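You operate a simulated robot arm through the tools that you are given. There is no shell and no other tool. Be economical: measure what you need, move in short steps, check, and stop when the job is done.

You run a simulated robot arm. Do the job below in one go: nothing can be reset, and whatever is moved stays where it is left.

Task
Take the white tamper and put it on top of the brown tamper.

It is judged by the outcome, as a careful person would: the job done as asked, and still so three seconds after it is handed in. It fails if anything else is knocked over, pushed out of place, dropped, spilled or broken.

Robot
A 7-joint arm with a two-finger parallel gripper, fixed in place. Base frame: the origin is at the foot of the arm, x ahead of it, y to its left, z up; the work surface is at about z = 0. Lengths are in mm, angles in degrees, forces in N, time in s.
With the tool pointing down near the work surface it reaches from about 240 to 620 mm from the base axis. Its first joint turns from -66.0 to 66.0 degrees. Payload 2.6 kg.
Tool frame: the origin (TCP) lies between the finger pads and is the grasp point; the fingertips stand 30 mm ahead of it; z points along the fingers, y is the line along which they close. The gripper opens to 94 mm. The fingers are 28 mm wide and 10 mm thick; the gripper's body (50 by 96 mm) begins 55 mm behind the TCP.
Orientation is that of the tool frame in the base frame, as [roll, pitch, yaw] about the fixed x, y, z axes, in that order (R = Rz(yaw) Ry(pitch) Rx(roll)). With the fingers straight down and closing along the base's y, the tool's x points along the base's -x, its y along +y and its z along -z.

Tools
- The arm moves only by the tool move_arm. Its argument "rows" is a list that holds one entry, the list of rows, each a list of 4 numbers: the shift along the tool's x, y, z in mm, then the turn about the tool's z in degrees. In form: [[[tx, ty, tz, yaw], ...]]. A call has 1 to 20 rows; each row is the pose to reach, as a shift and turn from the pose commanded when the call began, along the tool's axes at that moment. "fingers" is the closure, from 0 (fully open) to 1 (shut), set as the call begins (left out, the last holds). Rows are played at 5 a second. More than 50 mm and 8.6 degrees between two rows, or a gripper value outside its range, and nothing of the call is played. A pose out of reach is approached as far as the arm can. The call stops where the force on the tool passes 40 N (or 10 N more than at its start, if that is more) or the arm is blocked; 0.2 s more then pass. Each finger travels about 72 mm/s and halts on what it meets, pressing with about 24 N; the grip force reading is that of the motor and also rises with nothing between the fingers. The clock runs only during rows and for 0.2 s after the last one: add rows that repeat a pose to give the fingers time. It gives the time, the measured TCP pose, the force on the tool (base axes), the opening and the grip force at its end, in the units of the frame above (readings bear some noise).
- Cameras (640 x 400 px; columns grow to the right, rows downward): "scene" is fixed at [45.6, 428.1, 554.6]; the picture's right is [-0.68, -0.73, 0.00], its down [-0.36, 0.34, -0.87] and it looks along [0.63, -0.59, -0.50] (base axes); focal length 338 px, centre (320, 200). "wrist" rides on the gripper at [76, 14, -103] in the tool frame; the picture's right is [-0.18, 0.98, 0.00], its down [-0.75, -0.14, -0.64] and it looks along [-0.63, -0.12, 0.77] (tool axes); focal length 243 px, centre (320, 200). There is no depth. A picture from a camera that has moved, and an enlarged one, comes with that camera's place and axes in the base frame and with its lens. The place of the scene camera against the robot may be out by one fixed shift of up to 25 mm in any direction.
- snapshot(camera): a new picture of that camera. The clock stands still meanwhile.
- close_up(camera, box): a new picture of the part [left, top, right, bottom] of that camera's present view, enlarged. The clock stands still meanwhile.
- hand_in(): hands the job in; it is judged then, once.

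Work in short steps. Places have to be worked out from the pictures, the camera data and where the tool is seen: move nearer, look again, correct. Check each grasp and each placing, and mend what went wrong. You have 90 turns and 42 pictures in all, those below and enlarged ones among them. Open the gripper and draw the arm clear of the work before you hand the job in, unless the task says otherwise; then end with one line.

The tools are called by a JSON object that holds its "method" and its "body". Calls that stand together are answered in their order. move_arm: Moves the arm, as the interface text tells. Its arguments: {"type":"object","properties":{"rows":{"type":"array","items":{"type":"array","items":{"type":"array","items":{"type":"number"}}}},"fingers":{"type":"number"}},"required":["rows"]} The other tools are called the same way: snapshot (camera) takes a picture; close_up (camera, box) takes an enlarged picture of a part of a camera's view; hand_in () hands the job in.

At the start:

```text
clock: 0.0
position: [411.8, -111.7, 313.3]
ee_rot: [180.0, 0.1, -179.9]
force: [-0.2, 1.5, -0.3]
grip_width: 94.0
grasp_force: 0.0
```

scene: 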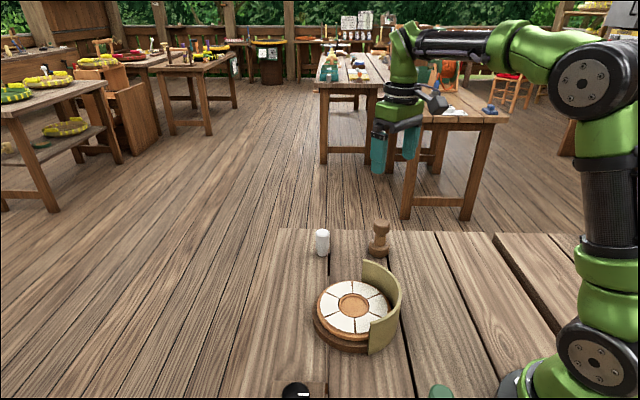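
wrist: 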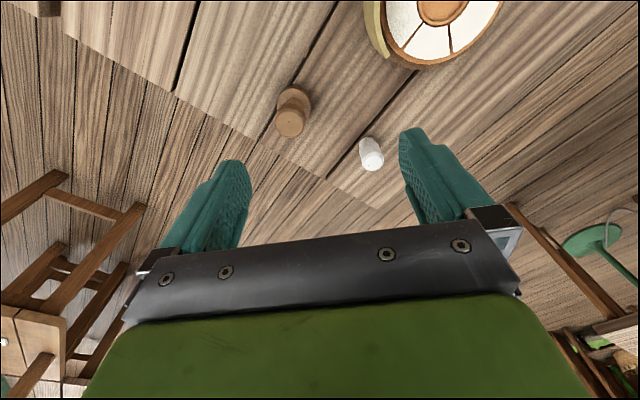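

The pictures put the white tamper at about (567,-48) and the brown one at about (463,-167). I'll take enlarged views to get shapes and sizes.

{"method": "close_up", "body": {"camera": "scene", "box": [290, 200, 418, 280]}}

{"method": "close_up", "body": {"camera": "wrist", "box": [250, 70, 410, 170]}}

```text
5.00 times, centred on (354, 240) of scene
camera zoom: at [45.6, 428.1, 554.6], right [-0.68, -0.73, 0.0], down [-0.36, 0.34, -0.87], along [0.63, -0.59, -0.5], focal length 1688 px, centre (150, 0)
```

zoom: 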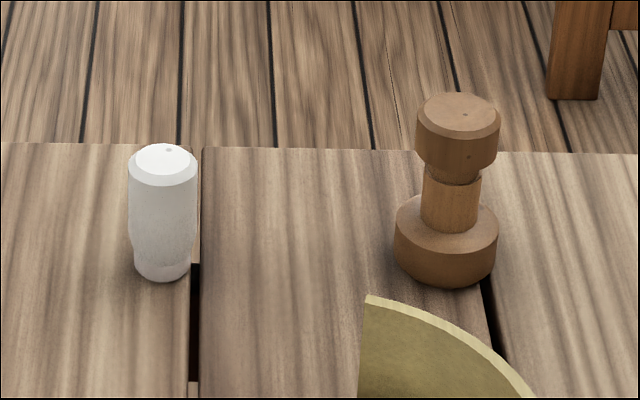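

```text
4.00 times, centred on (330, 120) of wrist
camera zoom: at [336.3, -97.0, 415.2], right [0.18, 0.98, 0.0], down [0.75, -0.14, 0.64], along [0.63, -0.12, -0.77], focal length 970 px, centre (280, 520)
```

zoom: 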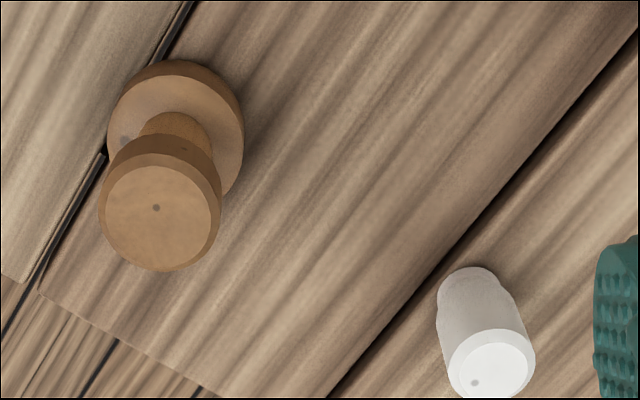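

Estimated heights are about 66 mm for the white tamper (about 34 mm across) and about 90 to 100 mm for the brown one (top about 43 mm across). I'm moving above and slightly short of the white tamper for a closer look.

{"method": "move_arm", "body": {"rows": [[[-28, 12, 20, 0], [-56, 24, 40, 0], [-84, 36, 60, 0], [-112, 48, 80, 0], [-140, 60, 100, 0], [-140, 60, 130, 0], [-140, 60, 130, 0]]], "fingers": 0}}

{"method": "snapshot", "body": {"camera": "wrist"}}

{"method": "close_up", "body": {"camera": "scene", "box": [240, 140, 432, 260]}}

```text
clock: 1.6
position: [550.9, -51.1, 184.2]
ee_rot: [-180.0, 0.0, 180.0]
force: [-0.4, -0.2, -0.5]
grip_width: 93.9
grasp_force: 0.0
```

```text
37 pictures are left
camera wrist: at [475.7, -36.5, 286.2], right [0.18, 0.98, 0.0], down [0.75, -0.14, 0.64], along [0.63, -0.12, -0.77], focal length 243 px, centre (320, 200)
```

wrist: 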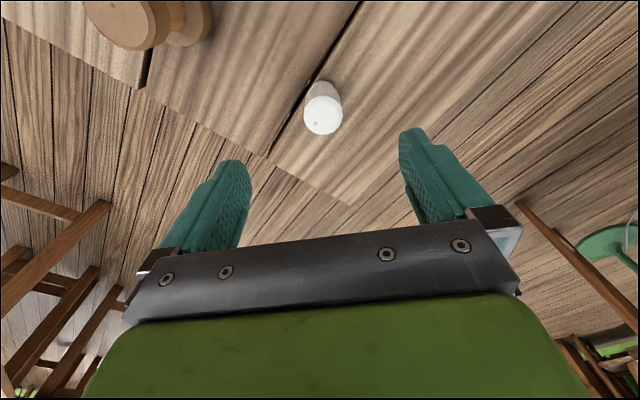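

```text
3.33 times, centred on (336, 200) of scene
camera zoom: at [45.6, 428.2, 554.6], right [-0.68, -0.73, 0.0], down [-0.36, 0.34, -0.87], along [0.63, -0.59, -0.5], focal length 1126 px, centre (267, 200)
```

zoom: 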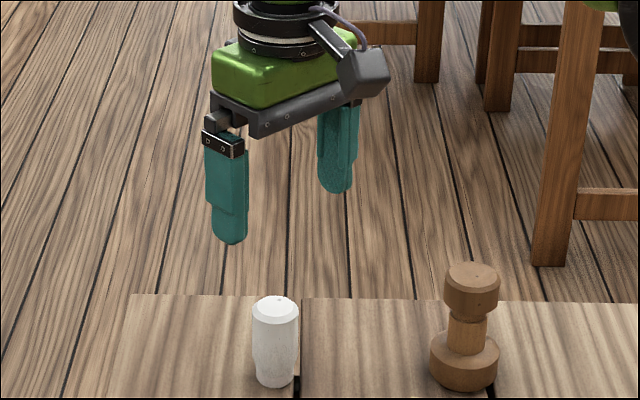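

The white tamper is now at about (556.5,-48.5), so the TCP needs a 5 mm correction. I'm descending to z≈42 with the fingers open.

{"method": "move_arm", "body": {"rows": [[[-5.5, 2.5, 30, 0], [-5.5, 2.5, 60, 0], [-5.5, 2.5, 85, 0], [-5.5, 2.5, 105, 0], [-5.5, 2.5, 125, 0], [-5.5, 2.5, 142, 0], [-5.5, 2.5, 142, 0]]]}}

{"method": "snapshot", "body": {"camera": "wrist"}}

{"method": "close_up", "body": {"camera": "scene", "box": [258, 180, 386, 260]}}

```text
clock: 3.2
position: [556.3, -50.3, 40.9]
ee_rot: [180.0, 0.0, -179.9]
force: [0.6, 0.0, -0.3]
grip_width: 94.0
grasp_force: 0.1
```

```text
35 pictures are left
camera wrist: at [480.8, -36.3, 143.0], right [0.18, 0.98, 0.0], down [0.75, -0.14, 0.64], along [0.63, -0.12, -0.77], focal length 243 px, centre (320, 200)
```

wrist: 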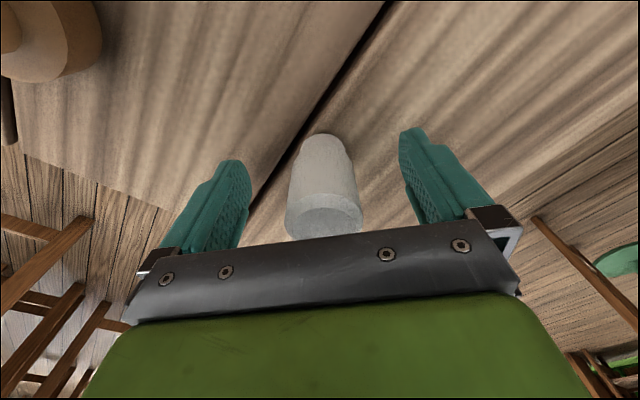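

```text
5.00 times, centred on (322, 220) of scene
camera zoom: at [45.6, 428.1, 554.6], right [-0.68, -0.73, 0.0], down [-0.36, 0.34, -0.87], along [0.63, -0.59, -0.5], focal length 1688 px, centre (310, 100)
```

zoom: 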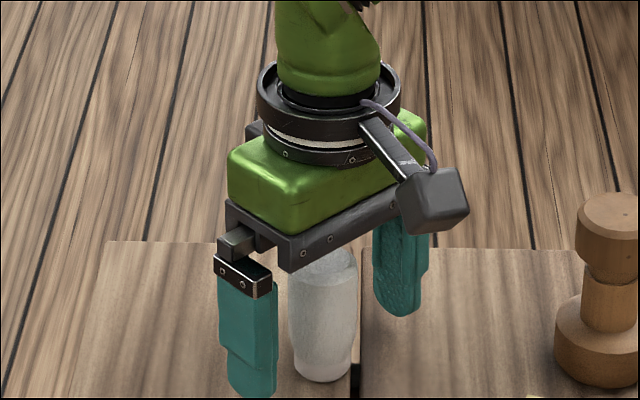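

The white tamper is centred between the fingers, both along y and in depth. I'm closing on it.

{"method": "move_arm", "body": {"rows": [[[0, 0, 0, 0], [0, 0, 0, 0], [0, 0, 0, 0], [0, 0, 0, 0], [0, 0, 0, 0], [0, 0, 0, 0]]], "fingers": 1}}

```text
clock: 4.6
position: [556.5, -49.5, 40.6]
ee_rot: [-180.0, 0.0, 179.9]
force: [0.5, 0.7, 0.6]
grip_width: 34.5
grasp_force: 24.2
```

The fingers stopped at 34.5 mm with 24 N of grip, which matches the tamper's width. I'm lifting to z≈200 and checking.

{"method": "move_arm", "body": {"rows": [[[0, 0, -10, 0], [0, 0, -30, 0], [0, 0, -60, 0], [0, 0, -90, 0], [0, 0, -120, 0], [0, 0, -150, 0], [0, 0, -160, 0], [0, 0, -160, 0]]]}}

{"method": "snapshot", "body": {"camera": "wrist"}}

{"method": "close_up", "body": {"camera": "scene", "box": [240, 140, 432, 260]}}

```text
clock: 6.4
position: [556.5, -48.4, 203.0]
ee_rot: [-179.9, 0.0, 180.0]
force: [0.4, 0.2, -0.7]
grip_width: 34.4
grasp_force: 24.0
```

```text
33 pictures are left
camera wrist: at [480.4, -34.4, 304.5], right [0.18, 0.98, 0.0], down [0.75, -0.14, 0.64], along [0.63, -0.12, -0.77], focal length 243 px, centre (320, 200)
```

wrist: 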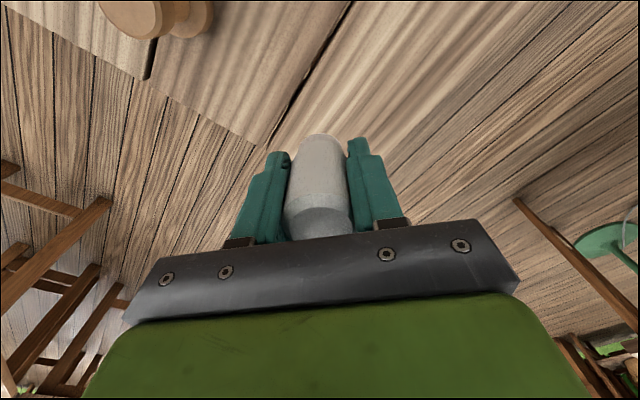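

```text
3.33 times, centred on (336, 200) of scene
camera zoom: at [45.6, 428.1, 554.6], right [-0.68, -0.73, 0.0], down [-0.36, 0.34, -0.87], along [0.63, -0.59, -0.5], focal length 1126 px, centre (267, 200)
```

zoom: 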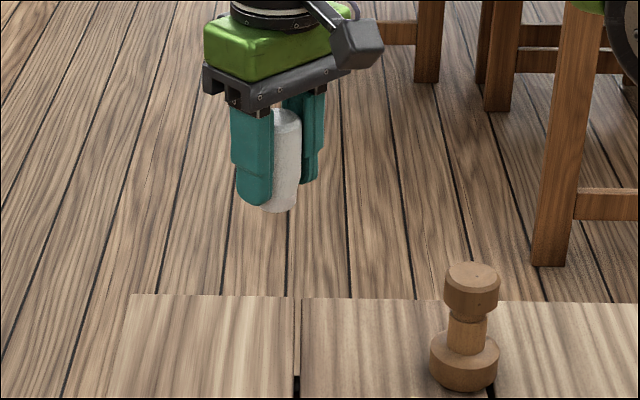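

The white tamper is held upright, with its bottom about 41 mm below the TCP. I'm moving at height to (440,-110), beside the brown tamper, to measure it more closely.

{"method": "move_arm", "body": {"rows": [[[20, -11, -5, 0], [43, -23, -12, 0], [66, -35, -12, 0], [90, -48, -12, 0], [110, -58, -12, 0], [116, -62, -12, 0], [116, -62, -12, 0], [116, -62, -12, 0]]]}}

{"method": "close_up", "body": {"camera": "wrist", "box": [210, 60, 370, 160]}}

{"method": "snapshot", "body": {"camera": "scene"}}

```text
clock: 8.2
position: [440.7, -111.3, 213.7]
ee_rot: [180.0, 0.0, 180.0]
force: [-0.6, -0.1, -1.5]
grip_width: 34.6
grasp_force: 23.5
```

```text
4.00 times, centred on (290, 110) of wrist
camera zoom: at [365.3, -96.5, 315.3], right [0.18, 0.98, 0.0], down [0.75, -0.14, 0.64], along [0.63, -0.12, -0.77], focal length 970 px, centre (440, 560)
```

zoom: 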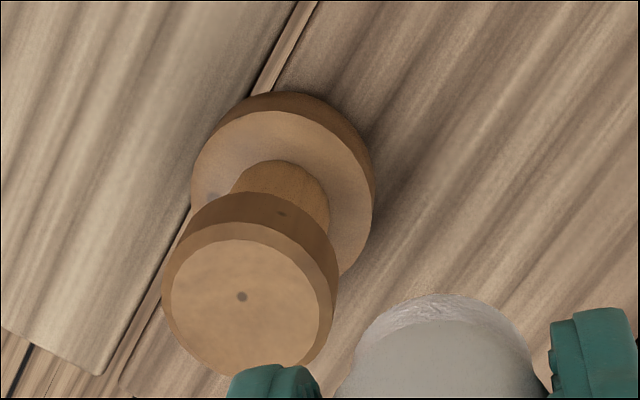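

```text
30 pictures are left
```

scene: 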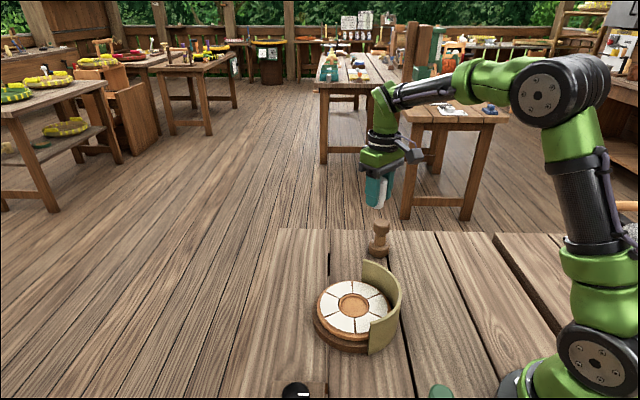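

The brown tamper's axis measures about (458,-163) with its top at z≈95, so contact should come at TCP z≈136. I'm moving over it and lowering to z≈165 to check alignment.

{"method": "move_arm", "body": {"rows": [[[-6, -18, 0, 0], [-12, -36, 0, 0], [-17.5, -52, 0, 0], [-17.5, -52, 15, 0], [-17.5, -52, 32, 0], [-17.5, -52, 48, 0], [-17.5, -52, 48, 0], [-17.5, -52, 48, 0]]]}}

{"method": "close_up", "body": {"camera": "wrist", "box": [240, 80, 400, 180]}}

{"method": "close_up", "body": {"camera": "scene", "box": [316, 180, 444, 260]}}

```text
clock: 10.0
position: [458.7, -163.1, 165.9]
ee_rot: [-180.0, 0.0, 179.9]
force: [0.1, -0.1, -1.3]
grip_width: 34.4
grasp_force: 24.6
```

```text
4.00 times, centred on (320, 130) of wrist
camera zoom: at [383.4, -148.9, 268.3], right [0.18, 0.98, 0.0], down [0.75, -0.14, 0.64], along [0.63, -0.12, -0.77], focal length 970 px, centre (320, 480)
```

zoom: 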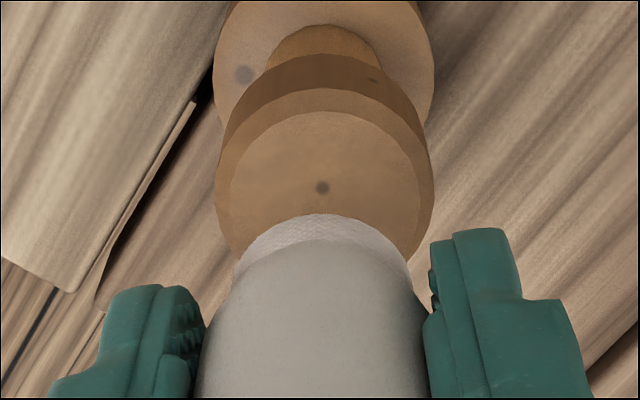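

```text
5.00 times, centred on (380, 220) of scene
camera zoom: at [45.6, 428.1, 554.6], right [-0.68, -0.73, 0.0], down [-0.36, 0.34, -0.87], along [0.63, -0.59, -0.5], focal length 1688 px, centre (20, 100)
```

zoom: 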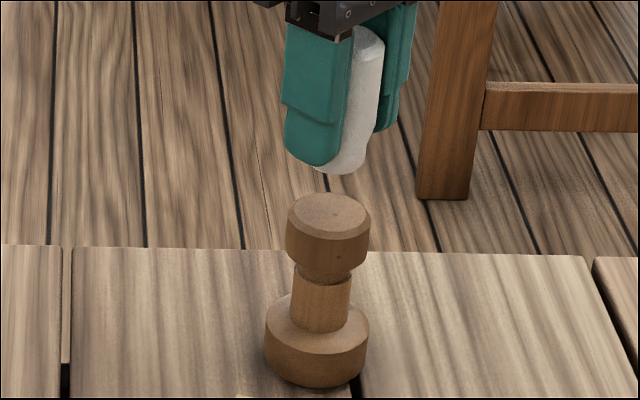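

Alignment is good to about 2 mm, with a gap of about 28 mm left. I'm shifting 1 mm in -x and lowering 23 mm.

{"method": "move_arm", "body": {"rows": [[[1, 0, 8, 0], [1, 0, 16, 0], [1, 0, 21, 0], [1, 0, 23, 0], [1, 0, 23, 0], [1, 0, 23, 0]]]}}

{"method": "close_up", "body": {"camera": "wrist", "box": [240, 80, 400, 180]}}

{"method": "close_up", "body": {"camera": "scene", "box": [340, 195, 420, 245]}}

```text
clock: 11.4
position: [459.1, -163.0, 142.6]
ee_rot: [179.9, 0.1, -180.0]
force: [-0.3, 0.2, -0.4]
grip_width: 34.7
grasp_force: 24.0
```

```text
4.00 times, centred on (320, 130) of wrist
camera zoom: at [382.9, -149.1, 244.8], right [0.18, 0.98, 0.0], down [0.75, -0.14, 0.64], along [0.63, -0.12, -0.77], focal length 970 px, centre (320, 480)
```

zoom: 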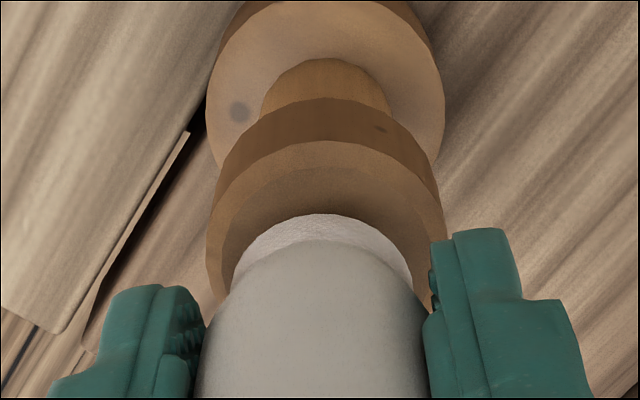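

```text
8.00 times, centred on (380, 220) of scene
camera zoom: at [45.6, 428.1, 554.6], right [-0.68, -0.73, 0.0], down [-0.36, 0.34, -0.87], along [0.63, -0.59, -0.5], focal length 2702 px, centre (-160, 40)
```

zoom: 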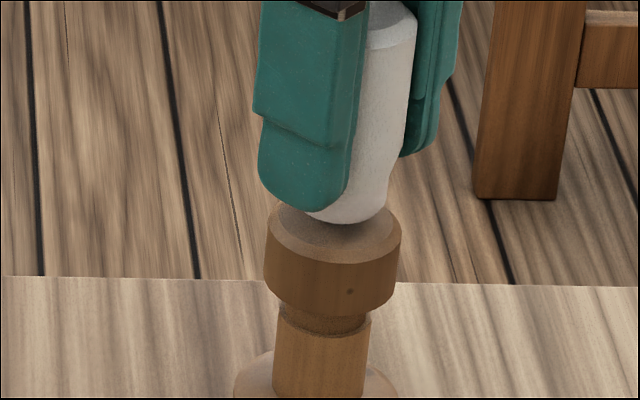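

The remaining gap is a few mm. The white tamper sits about 1 mm too far in -y, so I'm correcting that and lowering in small steps.

{"method": "move_arm", "body": {"rows": [[[0, 1.2, 0, 0], [0, 1.2, 1, 0], [0, 1.2, 2, 0], [0, 1.2, 3, 0], [0, 1.2, 4, 0], [0, 1.2, 4, 0]]]}}

{"method": "close_up", "body": {"camera": "scene", "box": [340, 195, 420, 245]}}

```text
clock: 12.8
position: [459.4, -164.1, 138.7]
ee_rot: [180.0, 0.0, -179.9]
force: [0.9, -0.5, -1.3]
grip_width: 34.6
grasp_force: 23.8
```

```text
8.00 times, centred on (380, 220) of scene
camera zoom: at [45.6, 428.1, 554.6], right [-0.68, -0.73, 0.0], down [-0.36, 0.34, -0.87], along [0.63, -0.59, -0.5], focal length 2702 px, centre (-160, 40)
```

zoom: 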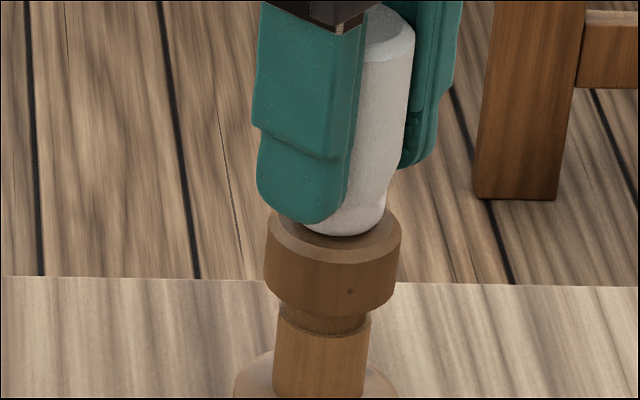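

It is nearly touching and force is still about zero. I'm going down 2 mm in half-millimetre steps.

{"method": "move_arm", "body": {"rows": [[[0, 0, 0.5, 0], [0, 0, 1, 0], [0, 0, 1.5, 0], [0, 0, 2, 0], [0, 0, 2, 0]]]}}

{"method": "close_up", "body": {"camera": "scene", "box": [340, 195, 420, 245]}}

```text
clock: 14.0
position: [458.1, -161.7, 137.3]
ee_rot: [-179.9, 0.1, 179.9]
force: [-0.6, -1.5, 4.4]
grip_width: 34.2
grasp_force: 24.1
```

```text
8.00 times, centred on (380, 220) of scene
camera zoom: at [45.6, 428.2, 554.6], right [-0.68, -0.73, 0.0], down [-0.36, 0.34, -0.87], along [0.63, -0.59, -0.5], focal length 2702 px, centre (-160, 40)
```

zoom: 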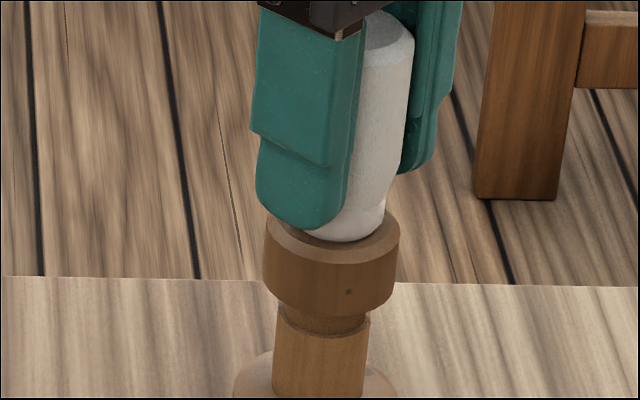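

Contact is made (+4 N up), and the white base looks centred on the brown top. I'm opening the fingers while holding still.

{"method": "move_arm", "body": {"rows": [[[0, 0, 0, 0], [0, 0, 0, 0], [0, 0, 0, 0], [0, 0, 0, 0], [0, 0, 0, 0]]], "fingers": 0}}

{"method": "close_up", "body": {"camera": "scene", "box": [316, 180, 444, 260]}}

{"method": "snapshot", "body": {"camera": "wrist"}}

```text
clock: 15.2
position: [457.5, -161.6, 137.1]
ee_rot: [179.9, 0.0, 179.9]
force: [-0.3, -0.2, -0.4]
grip_width: 94.1
grasp_force: 0.1
```

```text
5.00 times, centred on (380, 220) of scene
camera zoom: at [45.6, 428.1, 554.6], right [-0.68, -0.73, 0.0], down [-0.36, 0.34, -0.87], along [0.63, -0.59, -0.5], focal length 1688 px, centre (20, 100)
```

zoom: 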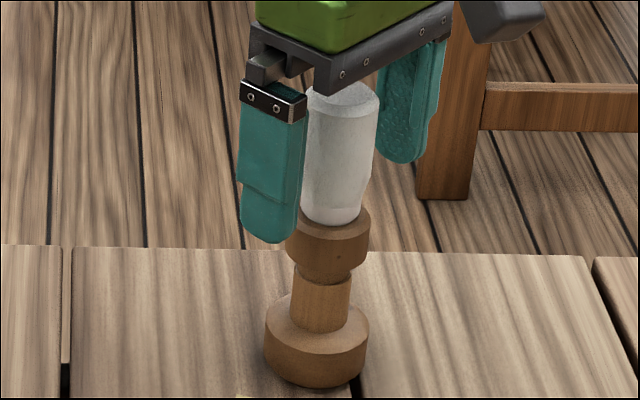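

```text
22 pictures are left
camera wrist: at [381.8, -147.1, 238.8], right [0.18, 0.98, 0.0], down [0.75, -0.14, 0.64], along [0.63, -0.12, -0.77], focal length 243 px, centre (320, 200)
```

wrist: 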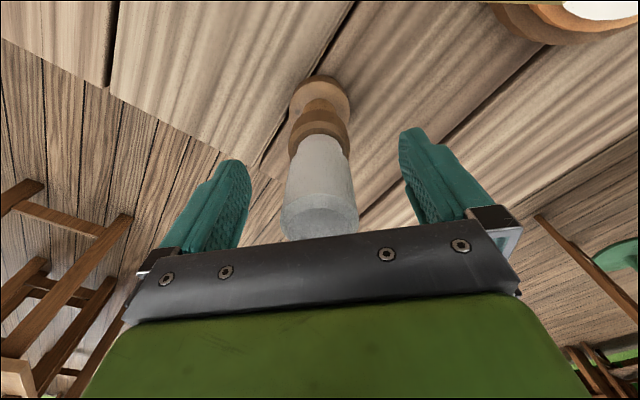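

The white tamper stands free and upright on the brown one, and both fingers are clear. I'm retreating straight up.

{"method": "move_arm", "body": {"rows": [[[0, 0, -10, 0], [0, 0, -25, 0], [0, 0, -50, 0], [0, 0, -80, 0], [0, 0, -110, 0], [0, 0, -140, 0], [0, 0, -160, 0], [0, 0, -160, 0], [0, 0, -160, 0], [0, 0, -160, 0]]]}}

{"method": "snapshot", "body": {"camera": "scene"}}

{"method": "close_up", "body": {"camera": "scene", "box": [316, 180, 444, 260]}}

```text
clock: 17.4
position: [458.7, -161.8, 296.7]
ee_rot: [180.0, 0.0, 180.0]
force: [0.3, -1.0, 0.2]
grip_width: 94.3
grasp_force: 0.1
```

```text
21 pictures are left
```

scene: 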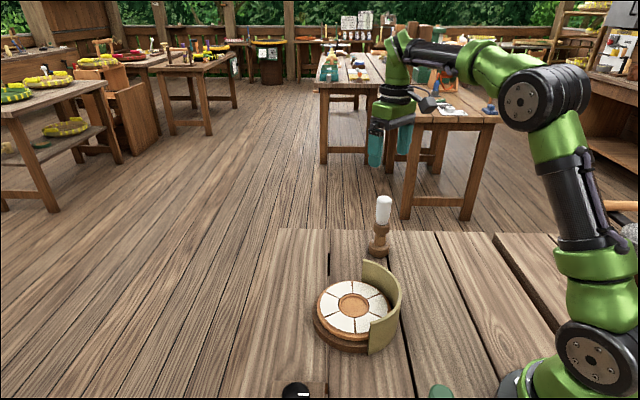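

```text
5.00 times, centred on (380, 220) of scene
camera zoom: at [45.6, 428.1, 554.6], right [-0.68, -0.73, 0.0], down [-0.36, 0.34, -0.87], along [0.63, -0.59, -0.5], focal length 1688 px, centre (20, 100)
```

zoom: 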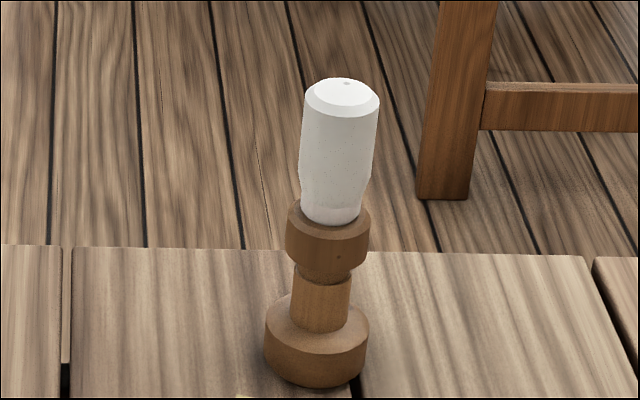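

The stack is steady and centred, the arm is clear and nothing else has moved. I'm handing the job in.

{"method": "hand_in", "body": {}}

```text
The job is handed in.
```

The white tamper is standing upright and centred on top of the brown tamper, the gripper is open and clear, and nothing else was disturbed.
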